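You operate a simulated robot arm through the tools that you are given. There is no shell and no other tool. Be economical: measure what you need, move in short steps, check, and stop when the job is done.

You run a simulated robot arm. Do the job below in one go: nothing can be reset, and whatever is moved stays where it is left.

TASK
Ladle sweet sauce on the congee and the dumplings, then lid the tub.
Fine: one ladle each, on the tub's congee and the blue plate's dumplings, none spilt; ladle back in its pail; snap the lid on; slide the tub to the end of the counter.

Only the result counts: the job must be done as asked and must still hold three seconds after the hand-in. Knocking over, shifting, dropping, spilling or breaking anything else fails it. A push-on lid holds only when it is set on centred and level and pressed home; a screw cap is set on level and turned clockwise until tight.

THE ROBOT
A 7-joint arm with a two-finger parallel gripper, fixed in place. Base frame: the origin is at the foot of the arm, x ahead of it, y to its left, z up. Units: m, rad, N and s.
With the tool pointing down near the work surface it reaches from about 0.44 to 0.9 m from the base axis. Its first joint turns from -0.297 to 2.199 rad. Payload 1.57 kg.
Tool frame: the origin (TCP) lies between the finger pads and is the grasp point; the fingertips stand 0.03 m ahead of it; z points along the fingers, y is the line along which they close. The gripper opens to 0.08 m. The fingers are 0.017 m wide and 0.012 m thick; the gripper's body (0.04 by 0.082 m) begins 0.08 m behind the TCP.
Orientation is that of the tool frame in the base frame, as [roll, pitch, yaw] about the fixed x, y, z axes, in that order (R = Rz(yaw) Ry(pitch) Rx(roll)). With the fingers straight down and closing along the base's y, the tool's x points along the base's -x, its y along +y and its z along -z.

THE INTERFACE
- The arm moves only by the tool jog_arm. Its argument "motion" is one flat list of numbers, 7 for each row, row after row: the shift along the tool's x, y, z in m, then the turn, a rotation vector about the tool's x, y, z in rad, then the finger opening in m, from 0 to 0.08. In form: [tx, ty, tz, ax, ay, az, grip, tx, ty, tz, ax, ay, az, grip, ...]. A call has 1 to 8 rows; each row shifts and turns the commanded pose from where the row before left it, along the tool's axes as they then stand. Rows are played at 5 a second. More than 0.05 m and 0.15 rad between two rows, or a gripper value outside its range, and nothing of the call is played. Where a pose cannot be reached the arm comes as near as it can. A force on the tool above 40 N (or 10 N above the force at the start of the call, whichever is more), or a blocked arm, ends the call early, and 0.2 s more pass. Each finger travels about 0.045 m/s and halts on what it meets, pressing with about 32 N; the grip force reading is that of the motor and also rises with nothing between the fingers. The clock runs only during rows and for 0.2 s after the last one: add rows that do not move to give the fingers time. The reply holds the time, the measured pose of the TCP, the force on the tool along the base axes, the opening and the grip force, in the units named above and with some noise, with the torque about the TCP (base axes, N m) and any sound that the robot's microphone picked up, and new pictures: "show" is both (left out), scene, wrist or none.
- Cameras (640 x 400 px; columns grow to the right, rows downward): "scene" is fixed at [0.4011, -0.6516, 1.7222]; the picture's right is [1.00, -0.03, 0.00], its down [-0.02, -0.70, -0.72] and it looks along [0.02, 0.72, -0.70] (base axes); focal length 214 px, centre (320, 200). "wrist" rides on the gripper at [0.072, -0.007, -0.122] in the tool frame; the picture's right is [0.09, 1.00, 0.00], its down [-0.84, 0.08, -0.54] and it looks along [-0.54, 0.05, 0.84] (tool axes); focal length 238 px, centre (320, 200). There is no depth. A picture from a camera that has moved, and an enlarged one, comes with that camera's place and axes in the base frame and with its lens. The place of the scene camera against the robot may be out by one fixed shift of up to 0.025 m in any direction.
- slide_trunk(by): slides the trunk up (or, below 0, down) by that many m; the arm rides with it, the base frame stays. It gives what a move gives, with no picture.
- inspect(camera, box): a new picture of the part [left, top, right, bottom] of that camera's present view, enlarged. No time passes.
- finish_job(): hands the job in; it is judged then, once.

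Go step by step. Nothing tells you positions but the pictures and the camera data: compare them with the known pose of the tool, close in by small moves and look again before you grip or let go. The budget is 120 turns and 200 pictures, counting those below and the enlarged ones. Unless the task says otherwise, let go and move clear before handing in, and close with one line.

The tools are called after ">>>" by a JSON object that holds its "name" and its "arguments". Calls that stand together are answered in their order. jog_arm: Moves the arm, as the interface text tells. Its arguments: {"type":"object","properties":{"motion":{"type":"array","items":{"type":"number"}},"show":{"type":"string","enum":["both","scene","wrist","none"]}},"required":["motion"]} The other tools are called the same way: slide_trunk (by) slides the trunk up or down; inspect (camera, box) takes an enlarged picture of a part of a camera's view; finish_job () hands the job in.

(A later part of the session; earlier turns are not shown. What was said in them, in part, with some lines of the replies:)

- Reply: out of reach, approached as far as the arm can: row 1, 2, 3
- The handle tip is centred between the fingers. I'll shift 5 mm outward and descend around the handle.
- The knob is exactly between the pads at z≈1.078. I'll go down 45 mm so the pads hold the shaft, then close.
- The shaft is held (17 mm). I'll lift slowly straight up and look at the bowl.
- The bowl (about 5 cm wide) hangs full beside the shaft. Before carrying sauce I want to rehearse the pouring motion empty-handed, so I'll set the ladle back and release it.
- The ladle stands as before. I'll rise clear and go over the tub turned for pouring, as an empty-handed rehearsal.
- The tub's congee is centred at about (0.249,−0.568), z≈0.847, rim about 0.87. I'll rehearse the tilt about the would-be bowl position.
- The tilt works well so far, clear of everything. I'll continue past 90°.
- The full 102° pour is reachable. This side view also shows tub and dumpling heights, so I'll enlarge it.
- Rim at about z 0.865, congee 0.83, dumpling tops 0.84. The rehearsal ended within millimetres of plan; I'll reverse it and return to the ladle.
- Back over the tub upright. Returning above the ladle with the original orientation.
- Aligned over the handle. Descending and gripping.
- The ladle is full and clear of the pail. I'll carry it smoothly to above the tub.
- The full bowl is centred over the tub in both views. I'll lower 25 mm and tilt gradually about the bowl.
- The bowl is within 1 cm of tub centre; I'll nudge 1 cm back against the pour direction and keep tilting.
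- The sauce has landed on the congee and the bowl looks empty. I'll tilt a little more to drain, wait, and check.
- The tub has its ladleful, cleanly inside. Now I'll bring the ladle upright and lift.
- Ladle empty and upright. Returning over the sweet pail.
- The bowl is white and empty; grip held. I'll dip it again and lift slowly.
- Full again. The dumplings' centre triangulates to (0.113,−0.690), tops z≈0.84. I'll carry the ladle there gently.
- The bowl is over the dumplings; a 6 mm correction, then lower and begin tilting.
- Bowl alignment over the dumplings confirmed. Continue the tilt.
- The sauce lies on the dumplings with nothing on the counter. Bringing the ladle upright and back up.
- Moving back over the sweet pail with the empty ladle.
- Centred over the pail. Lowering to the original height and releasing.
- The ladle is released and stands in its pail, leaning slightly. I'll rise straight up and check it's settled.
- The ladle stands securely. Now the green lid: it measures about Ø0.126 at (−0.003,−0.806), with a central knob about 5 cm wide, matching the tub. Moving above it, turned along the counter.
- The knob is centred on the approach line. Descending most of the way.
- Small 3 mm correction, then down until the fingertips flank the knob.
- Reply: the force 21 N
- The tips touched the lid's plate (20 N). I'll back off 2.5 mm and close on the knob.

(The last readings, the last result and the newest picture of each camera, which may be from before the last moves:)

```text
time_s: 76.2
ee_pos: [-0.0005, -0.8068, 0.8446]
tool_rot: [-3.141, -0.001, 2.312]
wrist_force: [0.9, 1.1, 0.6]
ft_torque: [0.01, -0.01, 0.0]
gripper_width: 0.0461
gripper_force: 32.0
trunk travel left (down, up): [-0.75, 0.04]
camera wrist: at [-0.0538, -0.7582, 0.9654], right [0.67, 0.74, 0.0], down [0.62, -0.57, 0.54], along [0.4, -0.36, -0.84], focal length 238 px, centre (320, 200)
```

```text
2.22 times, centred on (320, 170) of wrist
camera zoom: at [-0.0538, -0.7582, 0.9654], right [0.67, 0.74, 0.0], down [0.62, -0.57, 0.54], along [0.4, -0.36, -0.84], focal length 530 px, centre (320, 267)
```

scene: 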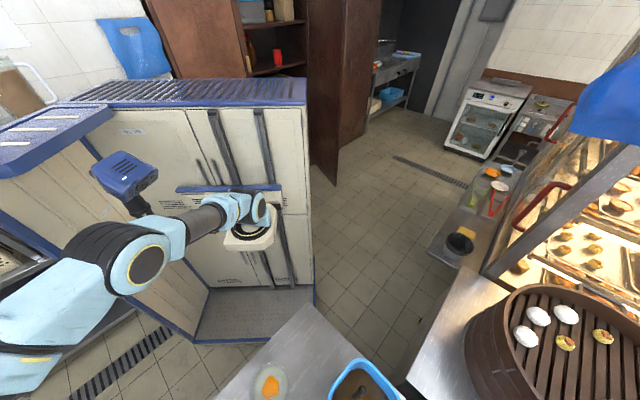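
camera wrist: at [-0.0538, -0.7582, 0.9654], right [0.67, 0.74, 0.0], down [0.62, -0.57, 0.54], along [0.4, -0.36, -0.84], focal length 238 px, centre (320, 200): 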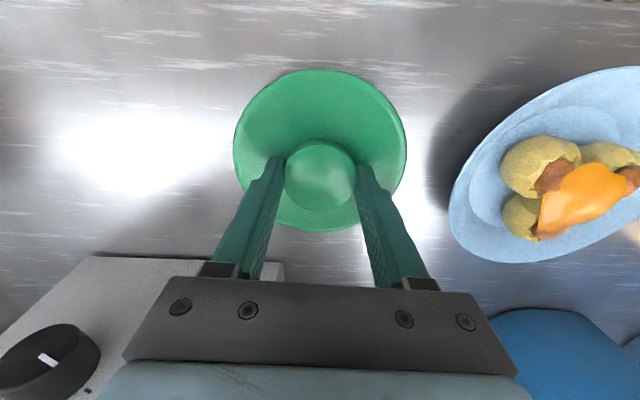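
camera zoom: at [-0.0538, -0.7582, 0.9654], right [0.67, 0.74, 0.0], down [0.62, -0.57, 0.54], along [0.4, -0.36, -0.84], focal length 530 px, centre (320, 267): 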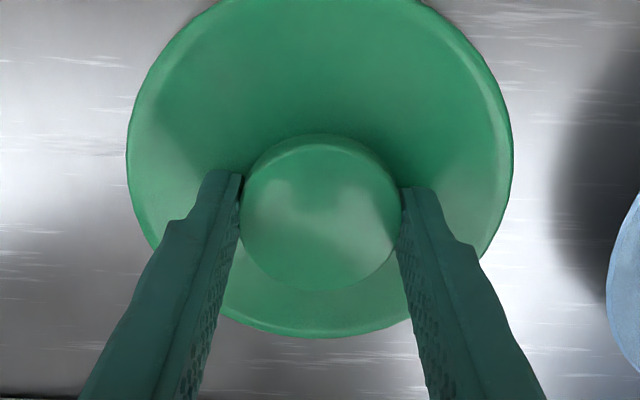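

Knob gripped (46 mm). Lift a little and check.

>>> {"name": "jog_arm", "arguments": {"motion": [0, 0, -0.01, 0, 0, 0, 0.03, 0, 0, -0.02, 0, 0, 0, 0.03, 0, 0, -0.03, 0, 0, 0, 0.03, 0, 0, -0.03, 0, 0, 0, 0.03, 0, 0, -0.03, 0, 0, 0, 0.03, 0, 0, -0.03, 0, 0, 0, 0.03], "show": "wrist"}}

>>> {"name": "inspect", "arguments": {"camera": "wrist", "box": [220, 80, 420, 260]}}

```text
time_s: 77.5
ee_pos: [0.0011, -0.8087, 0.9907]
tool_rot: [3.139, -0.001, 2.311]
wrist_force: [-0.1, -0.6, -1.2]
ft_torque: [0.03, 0.01, 0.0]
gripper_width: 0.0455
gripper_force: 31.8
trunk travel left (down, up): [-0.75, 0.04]
camera wrist: at [-0.0527, -0.7604, 1.1128], right [0.67, 0.74, 0.0], down [0.62, -0.57, 0.54], along [0.4, -0.36, -0.84], focal length 238 px, centre (320, 200)
```

wrist: 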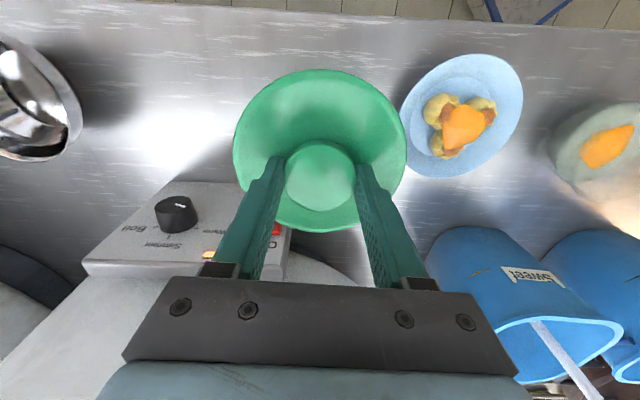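

```text
2.22 times, centred on (320, 170) of wrist
camera zoom: at [-0.0527, -0.7604, 1.1128], right [0.67, 0.74, 0.0], down [0.62, -0.57, 0.54], along [0.4, -0.36, -0.84], focal length 530 px, centre (320, 267)
```

zoom: 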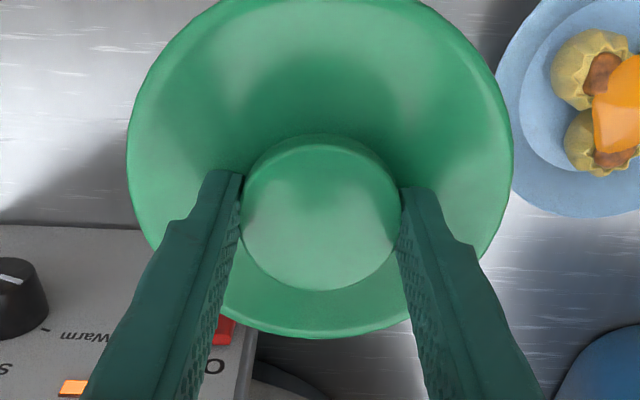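

The lid is level and centred in the grip. I'll move along the counter toward the tub, stopping short to measure its rim.

>>> {"name": "jog_arm", "arguments": {"motion": [0, 0.03, -0.03, 0, 0, 0, 0.03, 0, 0.035, -0.03, 0, 0, 0, 0.03, 0, 0.035, 0, 0, 0, 0, 0.03, 0, 0.035, 0, 0, 0, 0, 0.03, 0, 0, 0, 0, 0, 0, 0.03], "show": "wrist"}}

>>> {"name": "inspect", "arguments": {"camera": "wrist", "box": [390, 50, 550, 180]}}

```text
time_s: 78.8
ee_pos: [0.1029, -0.7159, 1.0533]
tool_rot: [3.14, -0.001, 2.312]
wrist_force: [-0.9, 1.1, -0.7]
ft_torque: [0.02, 0.03, 0.0]
gripper_width: 0.0457
gripper_force: 32.0
trunk travel left (down, up): [-0.75, 0.04]
camera wrist: at [0.049, -0.6686, 1.1744], right [0.67, 0.74, 0.0], down [0.62, -0.57, 0.54], along [0.4, -0.36, -0.84], focal length 238 px, centre (320, 200)
```

wrist: 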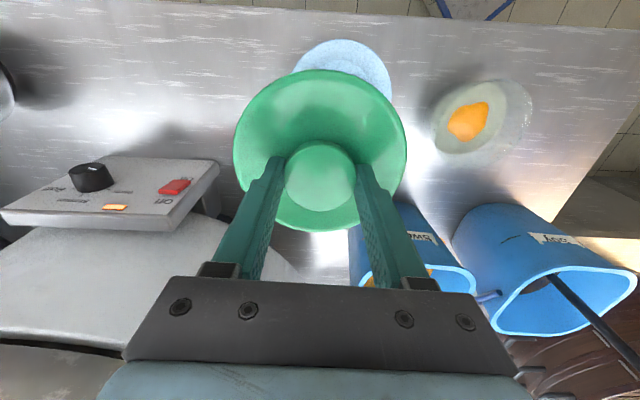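

```text
3.08 times, centred on (470, 115) of wrist
camera zoom: at [0.049, -0.6686, 1.1744], right [0.67, 0.74, 0.0], down [0.62, -0.57, 0.54], along [0.4, -0.36, -0.84], focal length 733 px, centre (-142, 462)
```

zoom: 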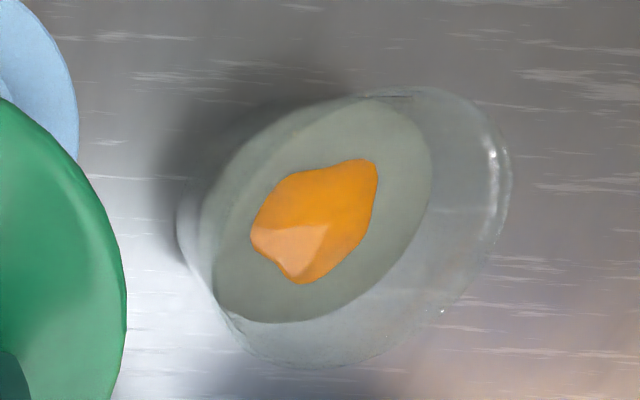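

The rim's centre computes to about (0.251,−0.568). I'll take one more near-vertical view to pin it down before placing.

>>> {"name": "jog_arm", "arguments": {"motion": [-0.0102, 0.0349, -0.025, 0, 0, 0, 0.03, -0.0102, 0.0349, -0.025, 0, 0, 0, 0.03, -0.0102, 0.0349, -0.025, 0, 0, 0, 0.03, -0.0102, 0.0349, -0.025, 0, 0, 0, 0.03, -0.0102, 0.0349, -0.025, 0, 0, 0, 0.03, -0.0102, 0.0349, -0.025, 0, 0, 0, 0.03, 0, 0, 0, 0, 0, 0, 0.03], "show": "wrist"}}

>>> {"name": "inspect", "arguments": {"camera": "wrist", "box": [250, 0, 390, 90]}}

```text
time_s: 80.3
ee_pos: [0.296, -0.6175, 1.2053]
tool_rot: [3.14, 0.001, 2.311]
wrist_force: [-0.7, -1.0, 0.1]
ft_torque: [-0.02, 0.0, 0.02]
gripper_width: 0.0453
gripper_force: 32.5
trunk travel left (down, up): [-0.75, 0.04]
camera wrist: at [0.2423, -0.5698, 1.3269], right [0.67, 0.74, 0.0], down [0.62, -0.57, 0.54], along [0.4, -0.36, -0.84], focal length 238 px, centre (320, 200)
```

wrist: 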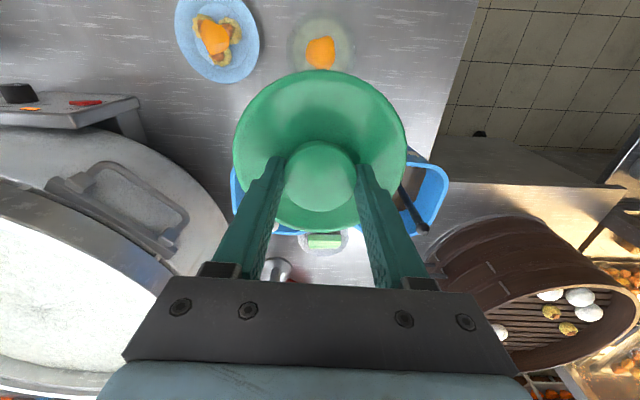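

```text
4.44 times, centred on (320, 45) of wrist
camera zoom: at [0.2423, -0.5698, 1.3269], right [0.67, 0.74, 0.0], down [0.62, -0.57, 0.54], along [0.4, -0.36, -0.84], focal length 1059 px, centre (320, 889)
```

zoom: 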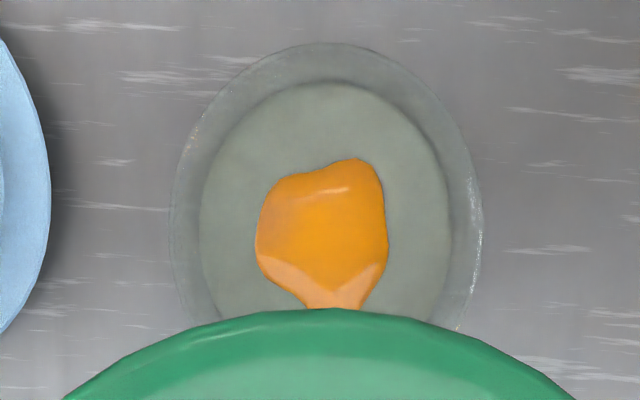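

That view gives about (0.251,−0.574); the two estimates differ by 6 mm. I'll bring the lid down beside the tub at nearly rim height for a direct side-by-side comparison.

>>> {"name": "jog_arm", "arguments": {"motion": [0.0161, -0.0354, 0, 0, 0, 0, 0.03, 0.0161, -0.0354, 0, 0, 0, 0, 0.03, 0.0161, -0.0354, 0, 0, 0, 0, 0.03, 0.0161, -0.0354, 0, 0, 0, 0, 0.03, 0, 0, 0.045, 0, 0, 0, 0.03, 0, 0, 0.045, 0, 0, 0, 0.03, 0, 0, 0.045, 0, 0, 0, 0.03, 0, 0, 0.045, 0, 0, 0, 0.03], "show": "none"}}

>>> {"name": "jog_arm", "arguments": {"motion": [0, 0, 0.035, 0, 0, 0, 0.03, 0, 0, 0.02, 0, 0, 0, 0.03, 0, 0, 0, 0, 0, 0, 0.03], "show": "wrist"}}

>>> {"name": "inspect", "arguments": {"camera": "wrist", "box": [220, 20, 580, 245]}}

```text
time_s: 82.2
ee_pos: [0.1473, -0.666, 1.0287]
tool_rot: [-3.14, 0.0, 2.31]
wrist_force: [-0.3, 0.0, -0.3]
ft_torque: [-0.02, 0.02, 0.01]
gripper_width: 0.0451
gripper_force: 32.0
trunk travel left (down, up): [-0.75, 0.04]
```

```text
time_s: 83.0
ee_pos: [0.1477, -0.6666, 0.9714]
tool_rot: [3.141, 0.001, 2.311]
wrist_force: [-0.6, 0.5, 0.1]
ft_torque: [0.02, 0.03, 0.0]
gripper_width: 0.0453
gripper_force: 31.2
trunk travel left (down, up): [-0.75, 0.04]
camera wrist: at [0.094, -0.6196, 1.092], right [0.67, 0.74, 0.0], down [0.62, -0.57, 0.54], along [0.4, -0.36, -0.84], focal length 238 px, centre (320, 200)
```

wrist: 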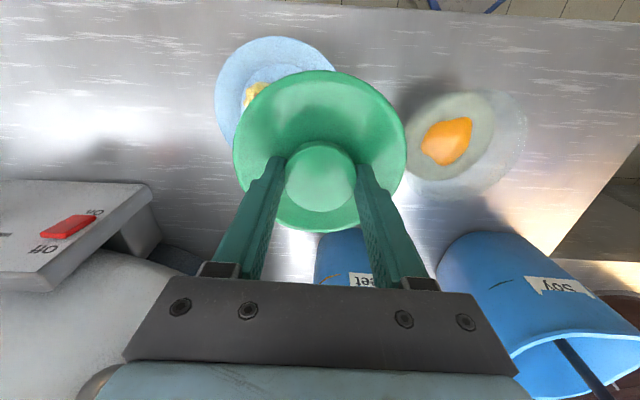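

```text
1.78 times, centred on (400, 132) of wrist
camera zoom: at [0.094, -0.6196, 1.092], right [0.67, 0.74, 0.0], down [0.62, -0.57, 0.54], along [0.4, -0.36, -0.84], focal length 424 px, centre (178, 320)
```

zoom: 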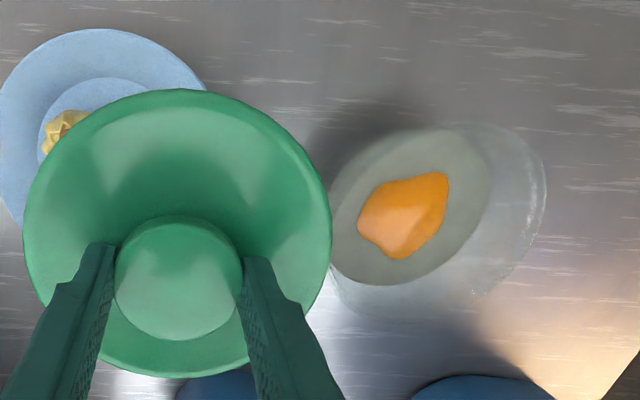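

>>> {"name": "inspect", "arguments": {"camera": "wrist", "box": [390, 70, 550, 220]}}

```text
2.67 times, centred on (470, 145) of wrist
camera zoom: at [0.094, -0.6196, 1.092], right [0.67, 0.74, 0.0], down [0.62, -0.57, 0.54], along [0.4, -0.36, -0.84], focal length 636 px, centre (-80, 347)
```

zoom: 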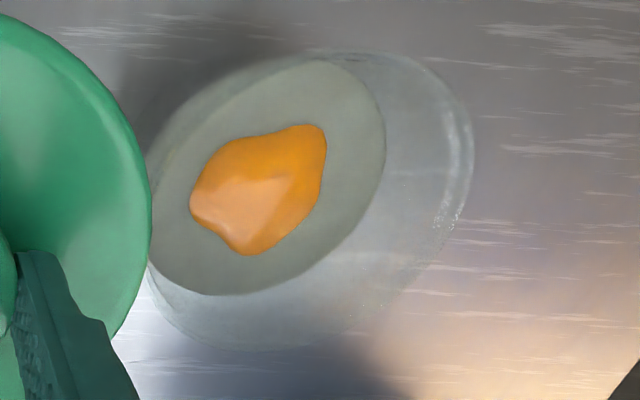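

The side-by-side geometry gives the tub centre 143 mm along and 3 mm back from the lid. Moving over it at this height and checking.

>>> {"name": "jog_arm", "arguments": {"motion": [-0.001, 0.0356, 0, 0, 0, 0, 0.03, -0.001, 0.0356, 0, 0, 0, 0, 0.03, -0.001, 0.0356, 0, 0, 0, 0, 0.03, 0, 0.0356, 0, 0, 0, 0, 0.03, 0, 0, 0, 0, 0, 0, 0.03], "show": "both"}}

>>> {"name": "inspect", "arguments": {"camera": "wrist", "box": [220, 20, 420, 145]}}

>>> {"name": "inspect", "arguments": {"camera": "scene", "box": [200, 300, 360, 400]}}

```text
time_s: 84.2
ee_pos: [0.2553, -0.5731, 0.9698]
tool_rot: [3.141, 0.0, 2.312]
wrist_force: [0.5, -0.2, -0.9]
ft_torque: [-0.03, -0.01, -0.01]
gripper_width: 0.0454
gripper_force: 32.3
trunk travel left (down, up): [-0.75, 0.04]
camera wrist: at [0.2009, -0.5245, 1.0916], right [0.67, 0.74, 0.0], down [0.62, -0.57, 0.54], along [0.4, -0.36, -0.84], focal length 238 px, centre (320, 200)
```

scene: 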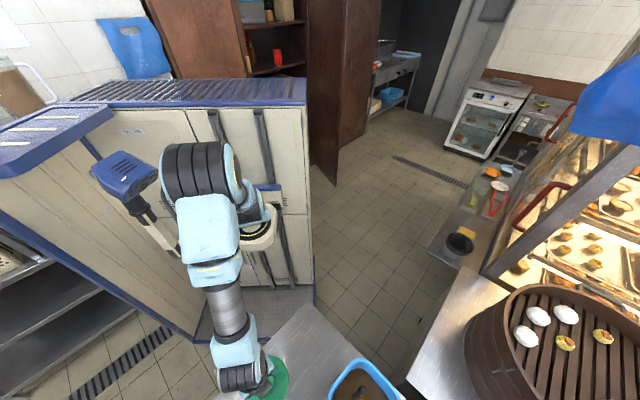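
wrist: 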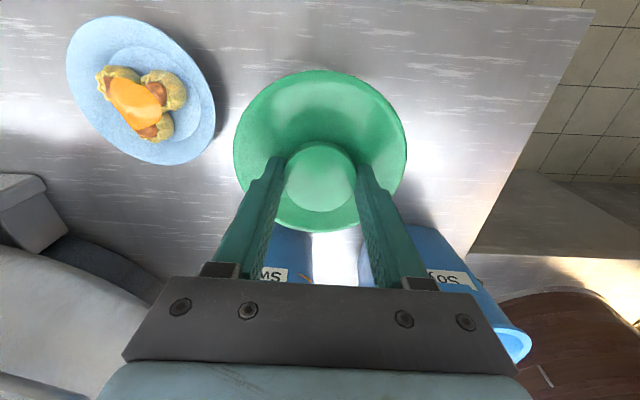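

```text
3.20 times, centred on (320, 82) of wrist
camera zoom: at [0.2009, -0.5245, 1.0916], right [0.67, 0.74, 0.0], down [0.62, -0.57, 0.54], along [0.4, -0.36, -0.84], focal length 763 px, centre (320, 576)
```

zoom: 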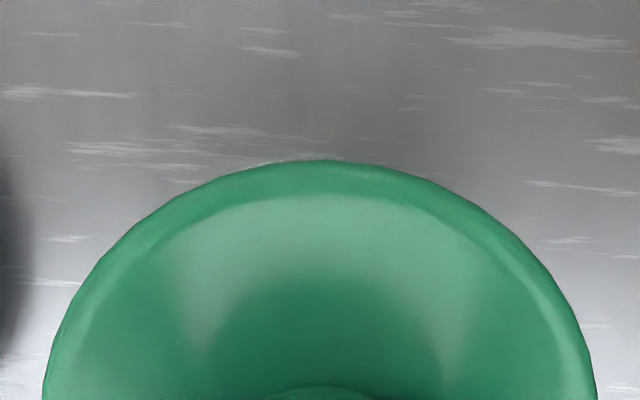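

```text
4.00 times, centred on (280, 350) of scene
camera zoom: at [0.4011, -0.6516, 1.7222], right [1.0, -0.03, 0.0], down [-0.02, -0.7, -0.72], along [0.02, 0.72, -0.7], focal length 858 px, centre (480, -400)
```

zoom: 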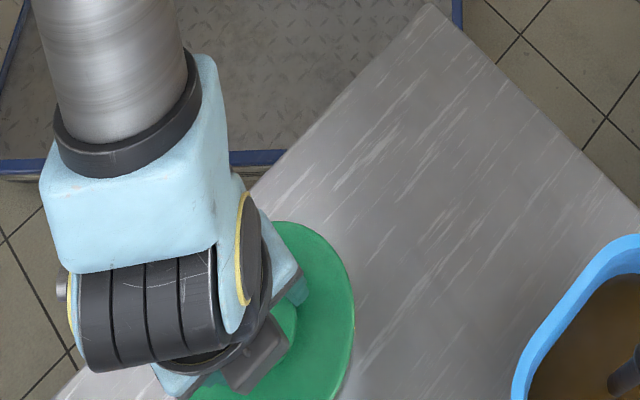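

Only ~2 mm residual; I'll correct and descend toward the rim.

>>> {"name": "jog_arm", "arguments": {"motion": [-0.0018, -0.001, 0.015, 0, 0, 0, 0.03, 0, 0, 0.015, 0, 0, 0, 0.03, 0, 0, 0.01, 0, 0, 0, 0.03, 0, 0, 0, 0, 0, 0, 0.03], "show": "wrist"}}

>>> {"name": "inspect", "arguments": {"camera": "wrist", "box": [220, 20, 420, 145]}}

```text
time_s: 85.2
ee_pos: [0.2552, -0.5755, 0.9293]
tool_rot: [3.141, 0.001, 2.312]
wrist_force: [0.1, -0.7, 0.2]
ft_torque: [-0.01, 0.01, 0.02]
gripper_width: 0.0451
gripper_force: 32.3
trunk travel left (down, up): [-0.75, 0.04]
camera wrist: at [0.201, -0.5275, 1.0515], right [0.67, 0.74, 0.0], down [0.62, -0.57, 0.54], along [0.4, -0.36, -0.84], focal length 238 px, centre (320, 200)
```

wrist: 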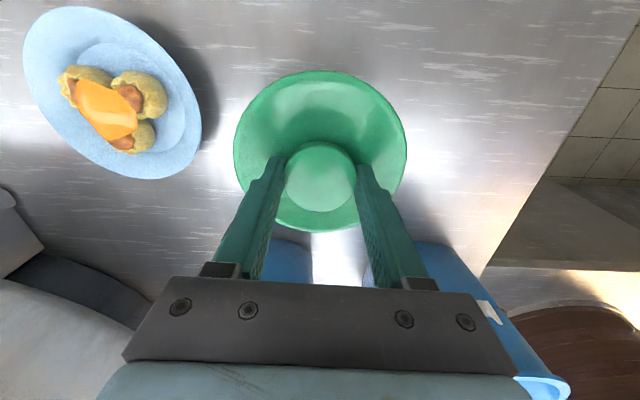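

```text
3.20 times, centred on (320, 82) of wrist
camera zoom: at [0.201, -0.5275, 1.0515], right [0.67, 0.74, 0.0], down [0.62, -0.57, 0.54], along [0.4, -0.36, -0.84], focal length 763 px, centre (320, 576)
```

zoom: 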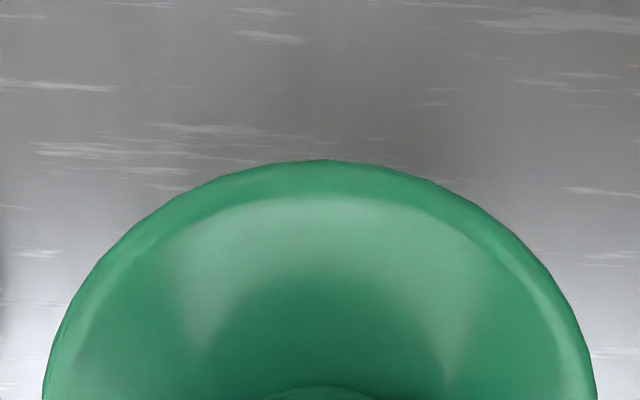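

Nothing protrudes; continue down in fine steps, watching force.

>>> {"name": "jog_arm", "arguments": {"motion": [0, 0, 0.003, 0, 0, 0, 0.03, 0, 0, 0.003, 0, 0, 0, 0.03, 0, 0, 0.003, 0, 0, 0, 0.03, 0, 0, 0.003, 0, 0, 0, 0.03], "show": "none"}}

```text
time_s: 86.2
ee_pos: [0.2558, -0.5761, 0.9169]
tool_rot: [3.141, 0.0, 2.311]
wrist_force: [-0.2, 0.6, 0.1]
ft_torque: [-0.01, -0.01, 0.02]
gripper_width: 0.0453
gripper_force: 32.0
trunk travel left (down, up): [-0.75, 0.04]
```

>>> {"name": "jog_arm", "arguments": {"motion": [0, 0, 0.003, 0, 0, 0, 0.03, 0, 0, 0.002, 0, 0, 0, 0.03, 0, 0, 0.002, 0, 0, 0, 0.03], "show": "none"}}

```text
time_s: 87.0
ee_pos: [0.2562, -0.5746, 0.9108]
tool_rot: [-3.141, 0.001, 2.311]
wrist_force: [1.0, 0.3, 11.9]
ft_torque: [0.19, 0.03, -0.05]
gripper_width: 0.0453
gripper_force: 31.6
trunk travel left (down, up): [-0.75, 0.04]
```

First contact (12 N), with a small torque hinting at one-sided contact. Take a look.

>>> {"name": "inspect", "arguments": {"camera": "wrist", "box": [210, 20, 430, 240]}}

>>> {"name": "inspect", "arguments": {"camera": "scene", "box": [230, 340, 326, 400]}}

```text
1.82 times, centred on (320, 130) of wrist
camera zoom: at [0.2018, -0.5268, 1.0315], right [0.67, 0.74, 0.0], down [0.62, -0.56, 0.54], along [0.4, -0.37, -0.84], focal length 433 px, centre (320, 327)
```

zoom: 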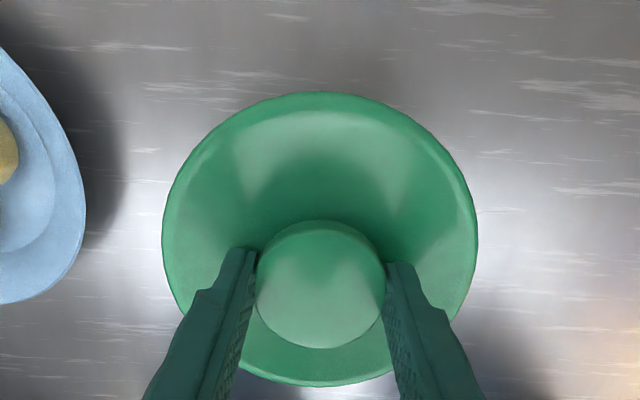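

```text
6.67 times, centred on (278, 370) of scene
camera zoom: at [0.4011, -0.6516, 1.7222], right [1.0, -0.03, 0.0], down [-0.02, -0.7, -0.72], along [0.02, 0.72, -0.7], focal length 1430 px, centre (600, -933)
```

zoom: 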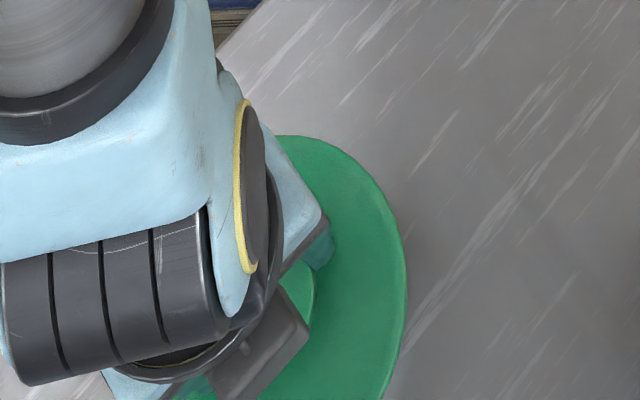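

Scene-camera geometry hints the lid may be several mm too far in +x. I'll lift and step back to re-measure the tub cleanly in the scene view.

>>> {"name": "jog_arm", "arguments": {"motion": [0, 0, -0.01, 0, 0, 0, 0.03, 0, 0, -0.03, 0, 0, 0, 0.03, 0, 0, -0.03, 0, 0, 0, 0.03, 0, -0.04, 0, 0, 0, 0, 0.03, 0, -0.04, 0, 0, 0, 0, 0.03, 0, -0.04, 0, 0, 0, 0, 0.03, 0, -0.02, 0, 0, 0, 0, 0.03, 0, 0, 0, 0, 0, 0, 0.03], "show": "both"}}

>>> {"name": "inspect", "arguments": {"camera": "scene", "box": [222, 340, 318, 400]}}

>>> {"name": "inspect", "arguments": {"camera": "wrist", "box": [390, 50, 550, 200]}}

```text
time_s: 88.8
ee_pos: [0.1518, -0.671, 0.981]
tool_rot: [3.141, -0.001, 2.311]
wrist_force: [0.2, 0.7, 0.6]
ft_torque: [0.02, -0.03, 0.02]
gripper_width: 0.0448
gripper_force: 32.1
trunk travel left (down, up): [-0.75, 0.04]
camera wrist: at [0.0979, -0.6231, 1.1023], right [0.67, 0.74, 0.0], down [0.62, -0.57, 0.54], along [0.4, -0.36, -0.84], focal length 238 px, centre (320, 200)
```

scene: 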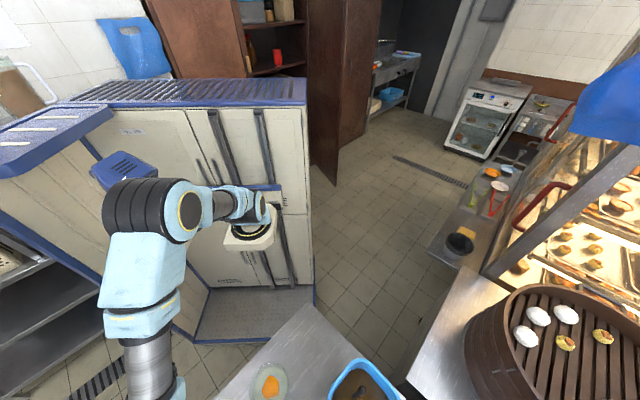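
wrist: 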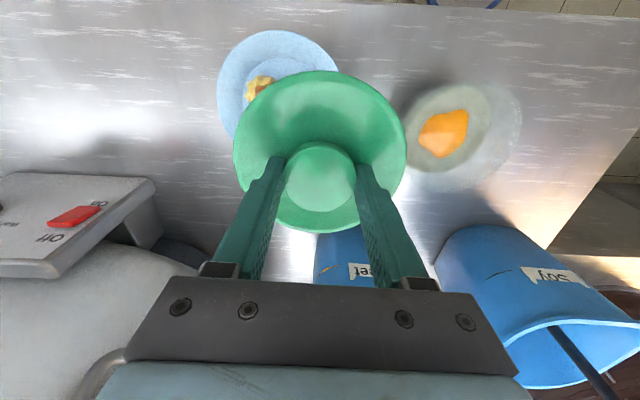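

```text
6.67 times, centred on (270, 370) of scene
camera zoom: at [0.4011, -0.6516, 1.7222], right [1.0, -0.03, 0.0], down [-0.02, -0.7, -0.72], along [0.02, 0.72, -0.7], focal length 1430 px, centre (653, -933)
```

zoom: 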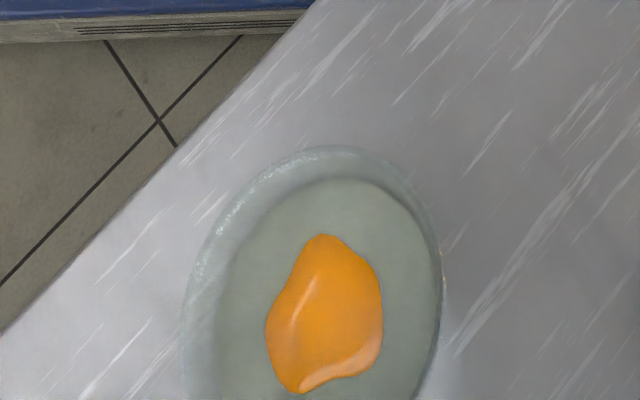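

```text
2.67 times, centred on (470, 125) of wrist
camera zoom: at [0.0979, -0.6231, 1.1023], right [0.67, 0.74, 0.0], down [0.62, -0.57, 0.54], along [0.4, -0.36, -0.84], focal length 636 px, centre (-80, 400)
```

zoom: 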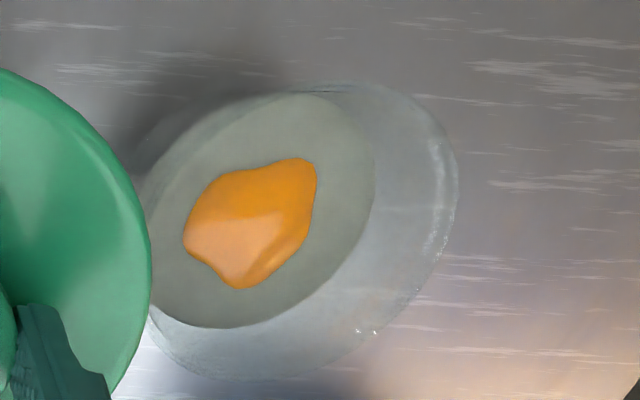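

Wrist and scene estimates differ by a few mm in x. An oblique view from the opposite side will cancel the height bias, so I'll pass over to the tub's other side.

>>> {"name": "jog_arm", "arguments": {"motion": [0, 0.041, 0, 0, 0, 0, 0.03, 0, 0.041, 0, 0, 0, 0, 0.03, 0, 0.041, 0, 0, 0, 0, 0.03, 0, 0.041, 0, 0, 0, 0, 0.03, 0, 0.041, 0, 0, 0, 0, 0.03, 0, 0.041, 0, 0, 0, 0, 0.03, 0, 0.038, 0, 0, 0, 0, 0.03, 0, 0, 0, 0, 0, 0, 0.03], "show": "wrist"}}

>>> {"name": "inspect", "arguments": {"camera": "wrist", "box": [90, 50, 250, 200]}}

```text
time_s: 90.5
ee_pos: [0.3603, -0.4797, 0.9787]
tool_rot: [-3.141, 0.001, 2.31]
wrist_force: [-0.4, -0.7, -0.3]
ft_torque: [0.02, 0.02, -0.01]
gripper_width: 0.0454
gripper_force: 31.6
trunk travel left (down, up): [-0.75, 0.04]
camera wrist: at [0.3059, -0.4315, 1.1002], right [0.67, 0.74, 0.0], down [0.62, -0.57, 0.54], along [0.4, -0.36, -0.84], focal length 238 px, centre (320, 200)
```

wrist: 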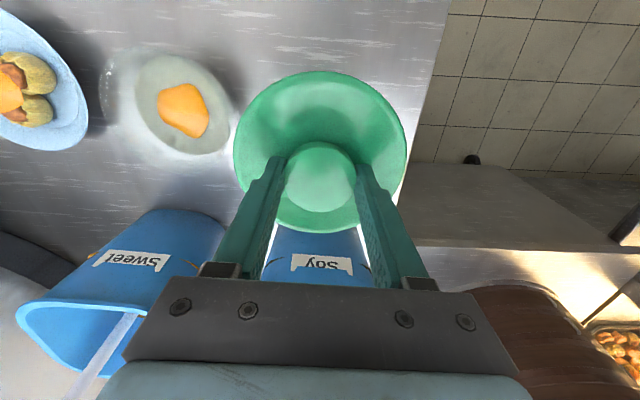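

```text
2.67 times, centred on (170, 125) of wrist
camera zoom: at [0.3059, -0.4315, 1.1002], right [0.67, 0.74, 0.0], down [0.62, -0.57, 0.54], along [0.4, -0.36, -0.84], focal length 636 px, centre (720, 400)
```

zoom: 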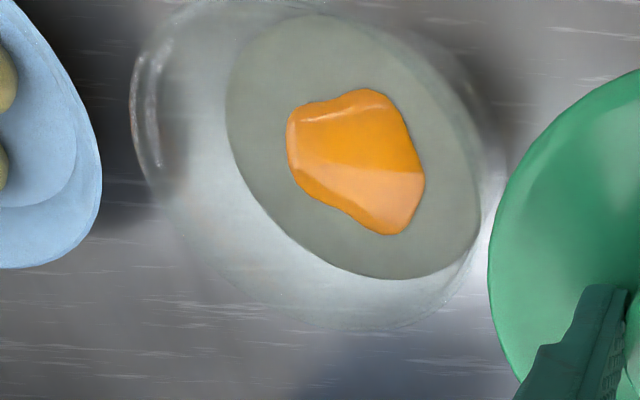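

Averaging both sides puts the tub centre at about (0.2515,−0.5745), rim z≈0.868. I'll go there and check the pose.

>>> {"name": "jog_arm", "arguments": {"motion": [0.0009, -0.0359, 0, 0, 0, 0, 0.03, 0.0009, -0.0359, 0, 0, 0, 0, 0.03, 0.0008, -0.0359, 0, 0, 0, 0, 0.03, 0.0008, -0.0358, 0, 0, 0, 0, 0.03, 0, 0, 0.02, 0, 0, 0, 0.03, 0, 0, 0.02, 0, 0, 0, 0.03, 0, 0, 0.015, 0, 0, 0, 0.03, 0, 0, 0, 0, 0, 0, 0.03], "show": "none"}}

>>> {"name": "jog_arm", "arguments": {"motion": [0, 0, 0.003, 0, 0, 0, 0.03, 0, 0, 0, 0, 0, 0, 0.03], "show": "none"}}

```text
time_s: 92.3
ee_pos: [0.2544, -0.5718, 0.9241]
tool_rot: [-3.141, 0.0, 2.312]
wrist_force: [-0.2, 0.5, -0.1]
ft_torque: [-0.01, 0.01, -0.02]
gripper_width: 0.0451
gripper_force: 32.4
trunk travel left (down, up): [-0.75, 0.04]
```

```text
time_s: 93.0
ee_pos: [0.2541, -0.5727, 0.9207]
tool_rot: [-3.141, 0.0, 2.31]
wrist_force: [-0.9, -0.8, 0.3]
ft_torque: [0.02, 0.03, 0.01]
gripper_width: 0.0451
gripper_force: 31.8
trunk travel left (down, up): [-0.75, 0.04]
```

A 2.5 mm trim along the counter, then fine descent.

>>> {"name": "jog_arm", "arguments": {"motion": [0, -0.0025, 0, 0, 0, 0, 0.03, 0, 0, 0.003, 0, 0, 0, 0.03, 0, 0, 0.002, 0, 0, 0, 0.03, 0, 0, 0, 0, 0, 0, 0.03], "show": "none"}}

>>> {"name": "jog_arm", "arguments": {"motion": [0, 0, 0.0015, 0, 0, 0, 0.03, 0, 0, 0.0015, 0, 0, 0, 0.03, 0, 0, 0, 0, 0, 0, 0.03], "show": "none"}}

>>> {"name": "jog_arm", "arguments": {"motion": [0, 0, 0.0015, 0, 0, 0, 0.03, 0, 0, 0.001, 0, 0, 0, 0.03, 0, 0, 0, 0, 0, 0, 0.03], "show": "wrist"}}

```text
time_s: 94.0
ee_pos: [0.2525, -0.5754, 0.9156]
tool_rot: [-3.141, 0.0, 2.312]
wrist_force: [-0.2, 0.1, -0.3]
ft_torque: [-0.02, -0.02, -0.01]
gripper_width: 0.0451
gripper_force: 31.9
trunk travel left (down, up): [-0.75, 0.04]
```

```text
time_s: 94.8
ee_pos: [0.2516, -0.576, 0.9128]
tool_rot: [-3.141, 0.0, 2.314]
wrist_force: [-0.4, -0.3, -0.4]
ft_torque: [0.02, 0.0, -0.02]
gripper_width: 0.0452
gripper_force: 32.1
trunk travel left (down, up): [-0.75, 0.04]
```

```text
time_s: 95.5
ee_pos: [0.2515, -0.5758, 0.911]
tool_rot: [3.142, 0.001, 2.312]
wrist_force: [-0.2, 0.7, 0.3]
ft_torque: [0.01, 0.04, 0.02]
gripper_width: 0.045
gripper_force: 31.6
trunk travel left (down, up): [-0.75, 0.04]
camera wrist: at [0.198, -0.5272, 1.0321], right [0.67, 0.74, 0.0], down [0.62, -0.57, 0.54], along [0.4, -0.36, -0.84], focal length 238 px, centre (320, 200)
```

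wrist: 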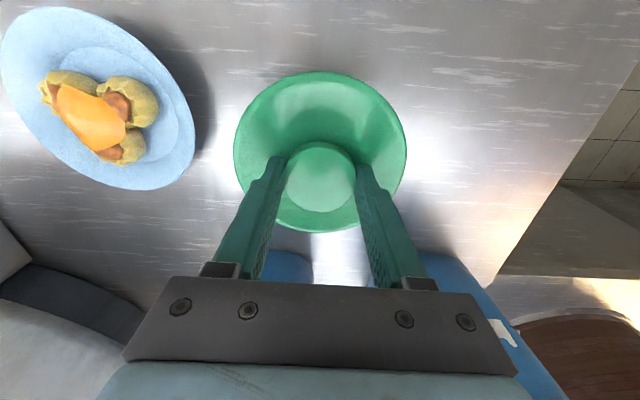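

No contact where it touched before, so centring improved. Continue down finely.

>>> {"name": "jog_arm", "arguments": {"motion": [0, 0, 0.0015, 0, 0, 0, 0.03, 0, 0, 0.0015, 0, 0, 0, 0.03, 0, 0, 0, 0, 0, 0, 0.03], "show": "none"}}

```text
time_s: 96.3
ee_pos: [0.2514, -0.575, 0.9107]
tool_rot: [-3.14, 0.001, 2.311]
wrist_force: [1.7, 7.2, 29.3]
ft_torque: [0.22, 0.0, -0.23]
gripper_width: 0.045
gripper_force: 31.6
trunk travel left (down, up): [-0.75, 0.04]
heard: snap
```

A snap was heard at 29 N. Let me look at the lid's seating.

>>> {"name": "inspect", "arguments": {"camera": "wrist", "box": [210, 20, 430, 240]}}

>>> {"name": "jog_arm", "arguments": {"motion": [0, 0, 0.0008, 0, 0, 0, 0.03, 0, 0, 0, 0, 0, 0, 0.03], "show": "none"}}

```text
1.82 times, centred on (320, 130) of wrist
camera zoom: at [0.1979, -0.5262, 1.0313], right [0.67, 0.74, 0.0], down [0.62, -0.56, 0.54], along [0.4, -0.37, -0.84], focal length 433 px, centre (320, 327)
```

zoom: 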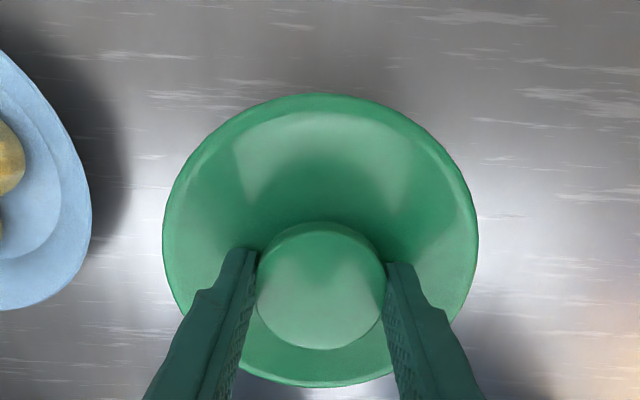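

```text
time_s: 97.0
ee_pos: [0.2517, -0.575, 0.9087]
tool_rot: [3.142, 0.001, 2.314]
wrist_force: [5.9, 4.3, 31.5]
ft_torque: [0.03, -0.21, -0.18]
gripper_width: 0.0452
gripper_force: 32.4
trunk travel left (down, up): [-0.75, 0.04]
```

Pressed home. Now relieve the downward force.

>>> {"name": "jog_arm", "arguments": {"motion": [0, 0, -0.0015, 0, 0, 0, 0.03, 0, 0, -0.001, 0, 0, 0, 0.03, 0, 0, 0, 0, 0, 0, 0.03], "show": "none"}}

```text
time_s: 97.8
ee_pos: [0.2504, -0.5749, 0.9079]
tool_rot: [3.141, -0.002, 2.311]
wrist_force: [1.8, -0.6, 1.5]
ft_torque: [-0.12, -0.05, 0.03]
gripper_width: 0.0449
gripper_force: 32.5
trunk travel left (down, up): [-0.75, 0.04]
```

Force is neutral with the lid seated lower, so it's snapped on. Now slide the tub by the knob along the counter toward its near end (edge about 0.27 m away); first a short drag.

>>> {"name": "jog_arm", "arguments": {"motion": [0, 0.006, 0, 0, 0, 0, 0.03, 0, 0.01, 0, 0, 0, 0, 0.03, 0, 0.012, 0, 0, 0, 0, 0.03, 0, 0.012, 0, 0, 0, 0, 0.03], "show": "both"}}

>>> {"name": "inspect", "arguments": {"camera": "scene", "box": [230, 310, 374, 400]}}

```text
time_s: 98.8
ee_pos: [0.2824, -0.5488, 0.9099]
tool_rot: [3.14, 0.0, 2.313]
wrist_force: [-0.6, 0.0, -2.7]
ft_torque: [0.02, 0.0, 0.0]
gripper_width: 0.0448
gripper_force: 32.0
trunk travel left (down, up): [-0.75, 0.04]
camera wrist: at [0.2275, -0.4997, 1.032], right [0.67, 0.74, 0.0], down [0.62, -0.57, 0.54], along [0.4, -0.36, -0.84], focal length 238 px, centre (320, 200)
```

scene: 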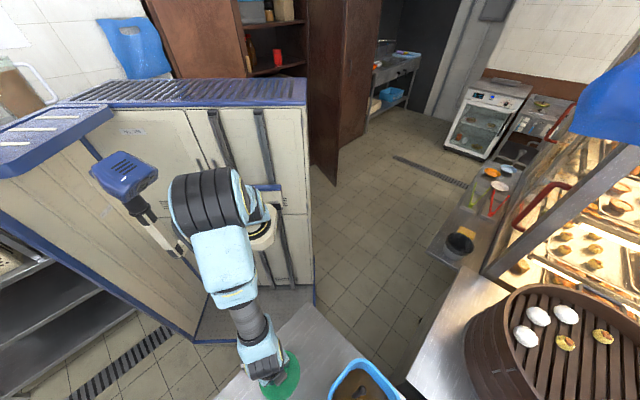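
wrist: 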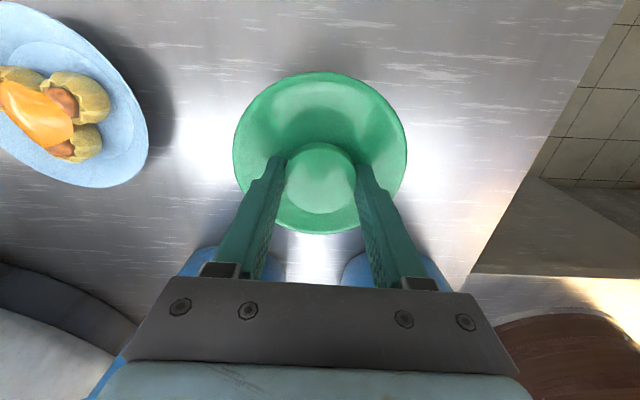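

```text
4.44 times, centred on (302, 355) of scene
camera zoom: at [0.4011, -0.6516, 1.7222], right [1.0, -0.03, 0.0], down [-0.02, -0.7, -0.72], along [0.02, 0.72, -0.7], focal length 953 px, centre (400, -489)
```

zoom: 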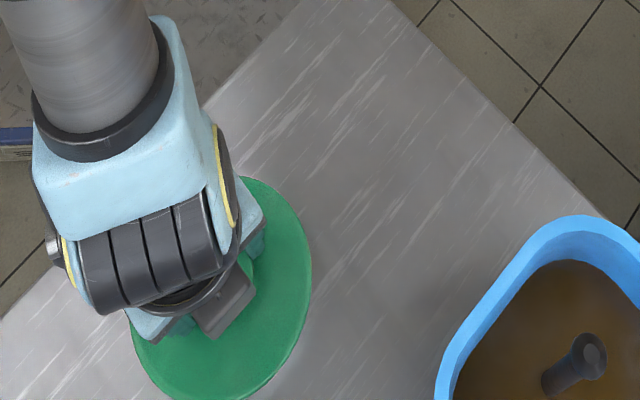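

The tub moves with the lid, with a slight lift (−2.7 N). I'll lower 1.5 mm so it slides, and continue.

>>> {"name": "jog_arm", "arguments": {"motion": [0, 0.008, 0.0015, 0, 0, 0, 0.03, 0, 0.015, 0, 0, 0, 0, 0.03, 0, 0.017, 0, 0, 0, 0, 0.03, 0, 0.017, 0, 0, 0, 0, 0.03, 0, 0.017, 0, 0, 0, 0, 0.03, 0, 0.015, 0, 0, 0, 0, 0.03], "show": "both"}}

>>> {"name": "inspect", "arguments": {"camera": "scene", "box": [230, 290, 406, 400]}}

```text
time_s: 100.2
ee_pos: [0.3457, -0.4887, 0.9093]
tool_rot: [3.141, -0.001, 2.31]
wrist_force: [0.1, 0.5, -3.3]
ft_torque: [-0.01, 0.01, 0.01]
gripper_width: 0.0451
gripper_force: 32.2
trunk travel left (down, up): [-0.75, 0.04]
camera wrist: at [0.292, -0.4396, 1.0303], right [0.67, 0.74, 0.0], down [0.62, -0.57, 0.54], along [0.4, -0.36, -0.84], focal length 238 px, centre (320, 200)
```

scene: 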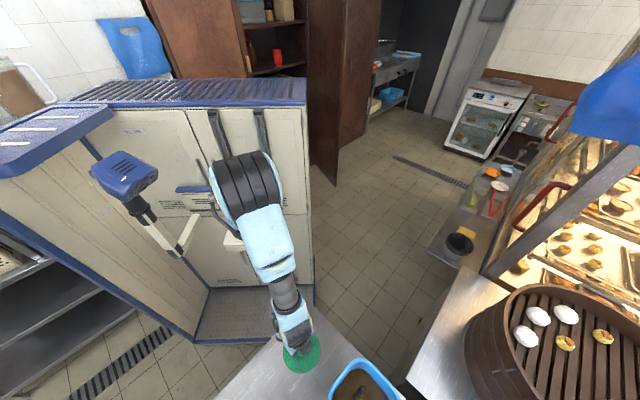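
wrist: 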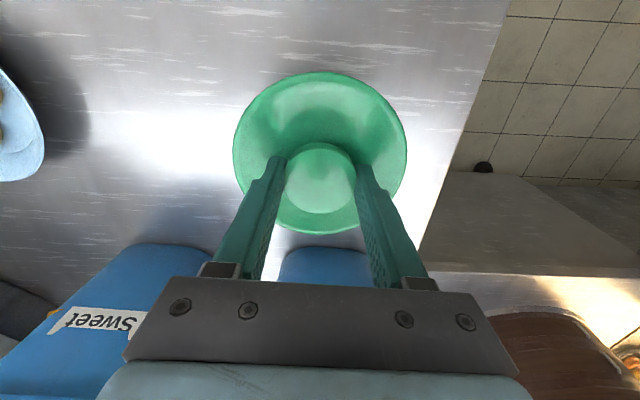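

```text
3.64 times, centred on (318, 345) of scene
camera zoom: at [0.4011, -0.6516, 1.7222], right [1.0, -0.03, 0.0], down [-0.02, -0.7, -0.72], along [0.02, 0.72, -0.7], focal length 780 px, centre (327, -327)
```

zoom: 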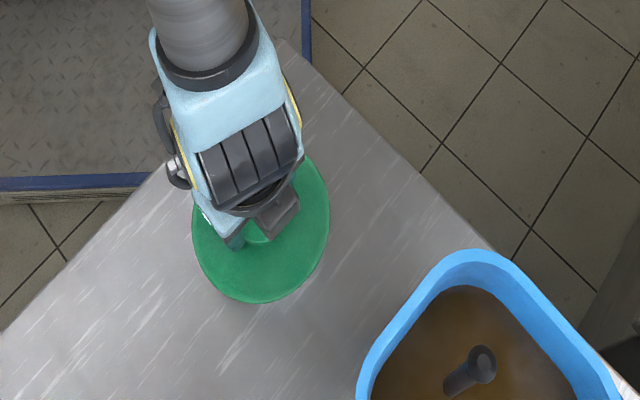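

About 0.08 m of counter remains beyond the tub. Lower 2 mm more and slide 5 cm further.

>>> {"name": "jog_arm", "arguments": {"motion": [0, 0, 0.002, 0, 0, 0, 0.03, 0, 0.01, 0, 0, 0, 0, 0.03, 0, 0.015, 0, 0, 0, 0, 0.03, 0, 0.015, 0, 0, 0, 0, 0.03, 0, 0.01, 0, 0, 0, 0, 0.03, 0, 0, 0, 0, 0, 0, 0.03], "show": "wrist"}}

>>> {"name": "inspect", "arguments": {"camera": "scene", "box": [230, 290, 406, 400]}}

```text
time_s: 101.1
ee_pos: [0.372, -0.464, 0.9075]
tool_rot: [-3.14, 0.004, 2.312]
wrist_force: [-3.1, 4.0, 25.3]
ft_torque: [0.3, 0.14, 0.03]
gripper_width: 0.0451
gripper_force: 31.4
trunk travel left (down, up): [-0.75, 0.04]
stopped in row 4: the force on the tool passed its limit at 44 N (the readings are from after the stop); the commanded pose is now the measured one
camera wrist: at [0.3185, -0.416, 1.0285], right [0.67, 0.74, 0.0], down [0.62, -0.56, 0.55], along [0.4, -0.37, -0.84], focal length 238 px, centre (320, 200)
```

wrist: 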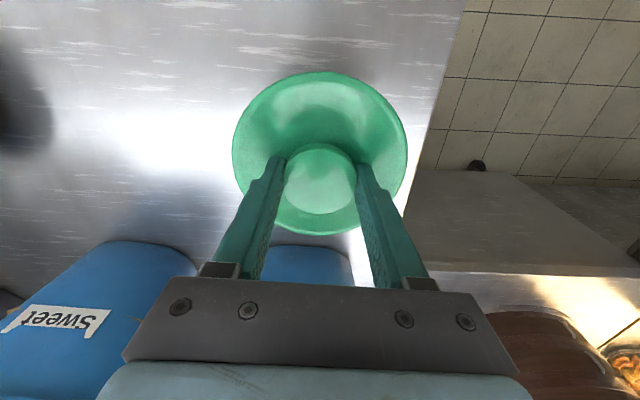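

```text
3.64 times, centred on (318, 345) of scene
camera zoom: at [0.4011, -0.6516, 1.7222], right [1.0, -0.03, 0.0], down [-0.02, -0.7, -0.72], along [0.02, 0.72, -0.7], focal length 780 px, centre (327, -327)
```

zoom: 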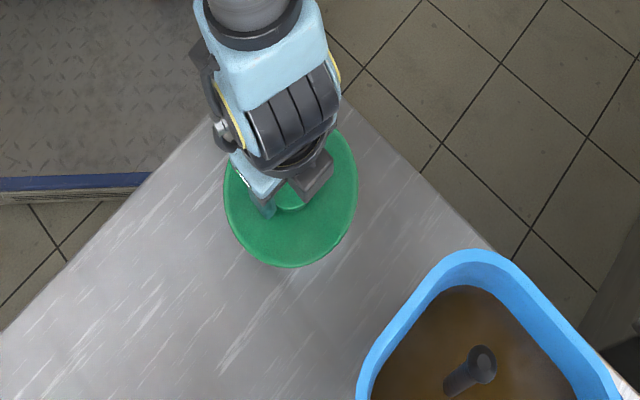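

The tub is firmly on the counter about 4 cm from the end; I'll ease the pressure, slide 15 mm more, and recheck.

>>> {"name": "jog_arm", "arguments": {"motion": [0, 0, -0.0015, 0, 0, 0, 0.03, 0, 0.008, 0, 0, 0, 0, 0.03, 0, 0.008, 0, 0, 0, 0, 0.03, 0, 0, 0, 0, 0, 0, 0.03], "show": "none"}}

```text
time_s: 102.1
ee_pos: [0.3846, -0.4543, 0.9079]
tool_rot: [-3.139, 0.004, 2.311]
wrist_force: [-0.1, -1.9, 4.9]
ft_torque: [-0.03, -0.07, -0.01]
gripper_width: 0.0449
gripper_force: 32.3
trunk travel left (down, up): [-0.75, 0.04]
```

The tub sits about 3 cm from the end with light contact. Opening the gripper.

>>> {"name": "jog_arm", "arguments": {"motion": [0, 0, -0.0005, 0, 0, 0, 0.05, 0, 0, 0, 0, 0, 0, 0.065, 0, 0, 0, 0, 0, 0, 0.08, 0, 0, 0, 0, 0, 0, 0.08, 0, 0, 0, 0, 0, 0, 0.08], "show": "none"}}

>>> {"name": "jog_arm", "arguments": {"motion": [0, 0, -0.02, 0, 0, 0, 0.08, 0, 0, -0.04, 0, 0, 0, 0.08, 0, 0, -0.045, 0, 0, 0, 0.08, 0, 0, -0.045, 0, 0, 0, 0.08, 0, 0, -0.045, 0, 0, 0, 0.08, 0, 0, -0.045, 0, 0, 0, 0.08], "show": "wrist"}}

>>> {"name": "inspect", "arguments": {"camera": "wrist", "box": [240, 40, 440, 190]}}

>>> {"name": "inspect", "arguments": {"camera": "scene", "box": [230, 290, 406, 400]}}

```text
time_s: 103.3
ee_pos: [0.3853, -0.454, 0.9083]
tool_rot: [-3.139, 0.003, 2.31]
wrist_force: [-0.1, 0.3, -0.2]
ft_torque: [-0.04, 0.04, 0.01]
gripper_width: 0.0798
gripper_force: 0.0
trunk travel left (down, up): [-0.75, 0.04]
```

```text
time_s: 104.7
ee_pos: [0.3854, -0.451, 1.15]
tool_rot: [-3.14, 0.002, 2.312]
wrist_force: [0.0, -0.1, 0.6]
ft_torque: [0.02, 0.02, -0.01]
gripper_width: 0.0801
gripper_force: 0.0
trunk travel left (down, up): [-0.75, 0.04]
camera wrist: at [0.3319, -0.403, 1.2714], right [0.67, 0.74, 0.0], down [0.62, -0.57, 0.54], along [0.4, -0.37, -0.84], focal length 238 px, centre (320, 200)
```

wrist: 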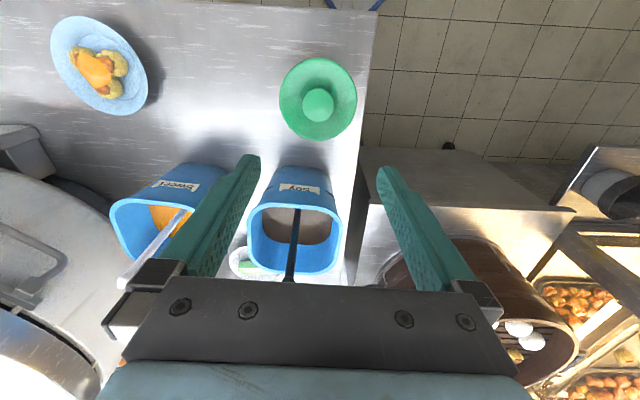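

```text
2.67 times, centred on (340, 115) of wrist
camera zoom: at [0.3319, -0.403, 1.2714], right [0.67, 0.74, 0.0], down [0.62, -0.57, 0.54], along [0.4, -0.37, -0.84], focal length 636 px, centre (267, 427)
```

zoom: 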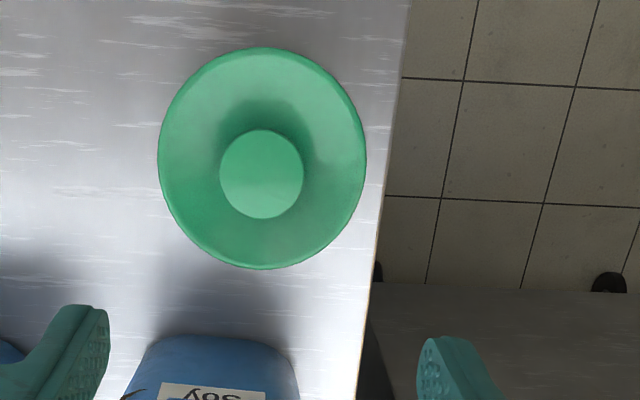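

```text
3.64 times, centred on (318, 345) of scene
camera zoom: at [0.4011, -0.6516, 1.7222], right [1.0, -0.03, 0.0], down [-0.02, -0.7, -0.72], along [0.02, 0.72, -0.7], focal length 780 px, centre (327, -327)
```

zoom: 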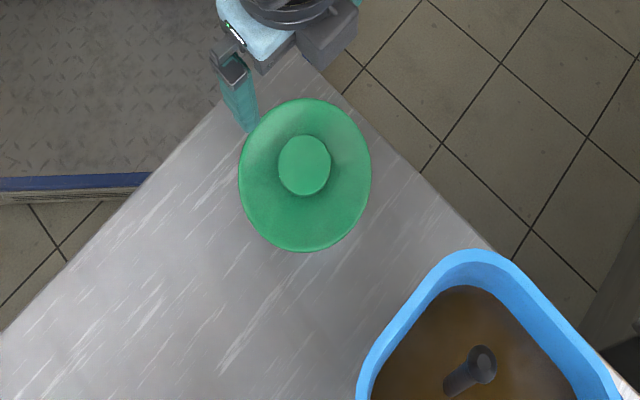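

The lidded tub stands 3 cm from the end, released. One side look to verify the seat and that nothing was spilt.

>>> {"name": "jog_arm", "arguments": {"motion": [0, -0.045, 0, 0, 0, 0, 0.08, 0, -0.045, 0, 0, 0, 0, 0.08, 0, -0.045, 0.01, 0, 0, 0, 0.08, 0, -0.045, 0.02, 0, 0, 0, 0.08], "show": "wrist"}}

>>> {"name": "inspect", "arguments": {"camera": "wrist", "box": [380, 20, 540, 150]}}

>>> {"name": "inspect", "arguments": {"camera": "wrist", "box": [160, 20, 400, 200]}}

```text
time_s: 105.7
ee_pos: [0.2529, -0.5739, 1.1163]
tool_rot: [-3.141, 0.003, 2.311]
wrist_force: [-0.6, 0.5, 0.4]
ft_torque: [-0.04, 0.01, -0.02]
gripper_width: 0.0801
gripper_force: 0.1
trunk travel left (down, up): [-0.75, 0.04]
camera wrist: at [0.1995, -0.5249, 1.2382], right [0.67, 0.74, 0.0], down [0.62, -0.56, 0.54], along [0.4, -0.37, -0.84], focal length 238 px, centre (320, 200)
```

wrist: 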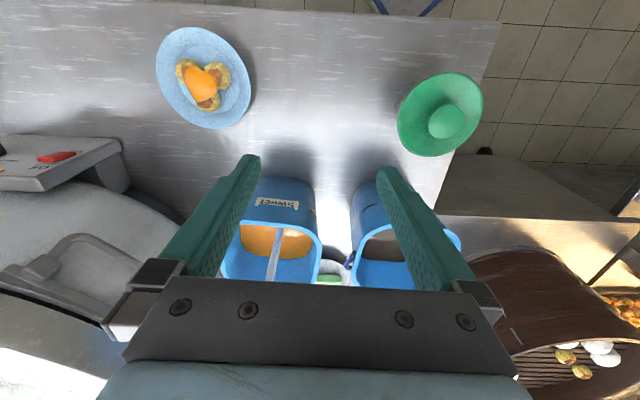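

```text
3.08 times, centred on (460, 85) of wrist
camera zoom: at [0.1995, -0.5249, 1.2382], right [0.67, 0.74, 0.0], down [0.62, -0.56, 0.54], along [0.4, -0.37, -0.84], focal length 733 px, centre (-111, 554)
```

zoom: 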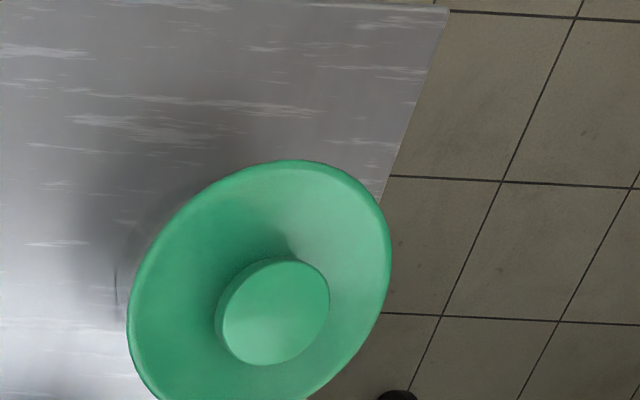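

```text
2.22 times, centred on (280, 110) of wrist
camera zoom: at [0.1995, -0.5249, 1.2382], right [0.67, 0.74, 0.0], down [0.62, -0.56, 0.54], along [0.4, -0.37, -0.84], focal length 530 px, centre (409, 400)
```

zoom: 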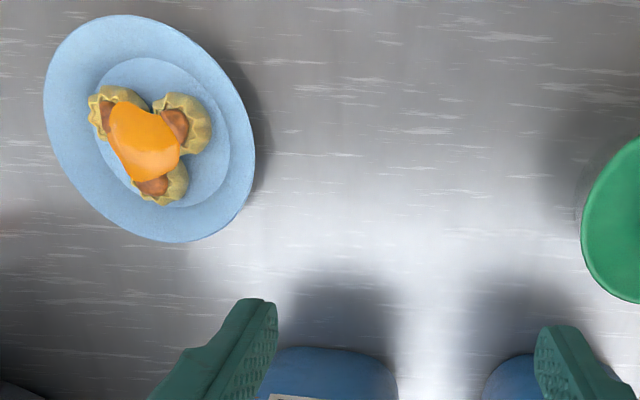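

The counter is clean, the dumplings are sauced, the ladle is back in the sweet pail, and the lid is seated level on the tub at the counter's end. The arm is clear, so I'm handing in.

>>> {"name": "finish_job", "arguments": {}}

```text
The job is handed in.
```

I ladled sweet sauce once onto the congee and once onto the dumplings, with no spills visible in the pictures. The ladle is back in its pail and the lid snapped onto the tub. I slid the tub to about 3 cm from the counter's near end, taking that as the end meant because the far end looked out of reach. It lifted about a millimetre for part of the slide.
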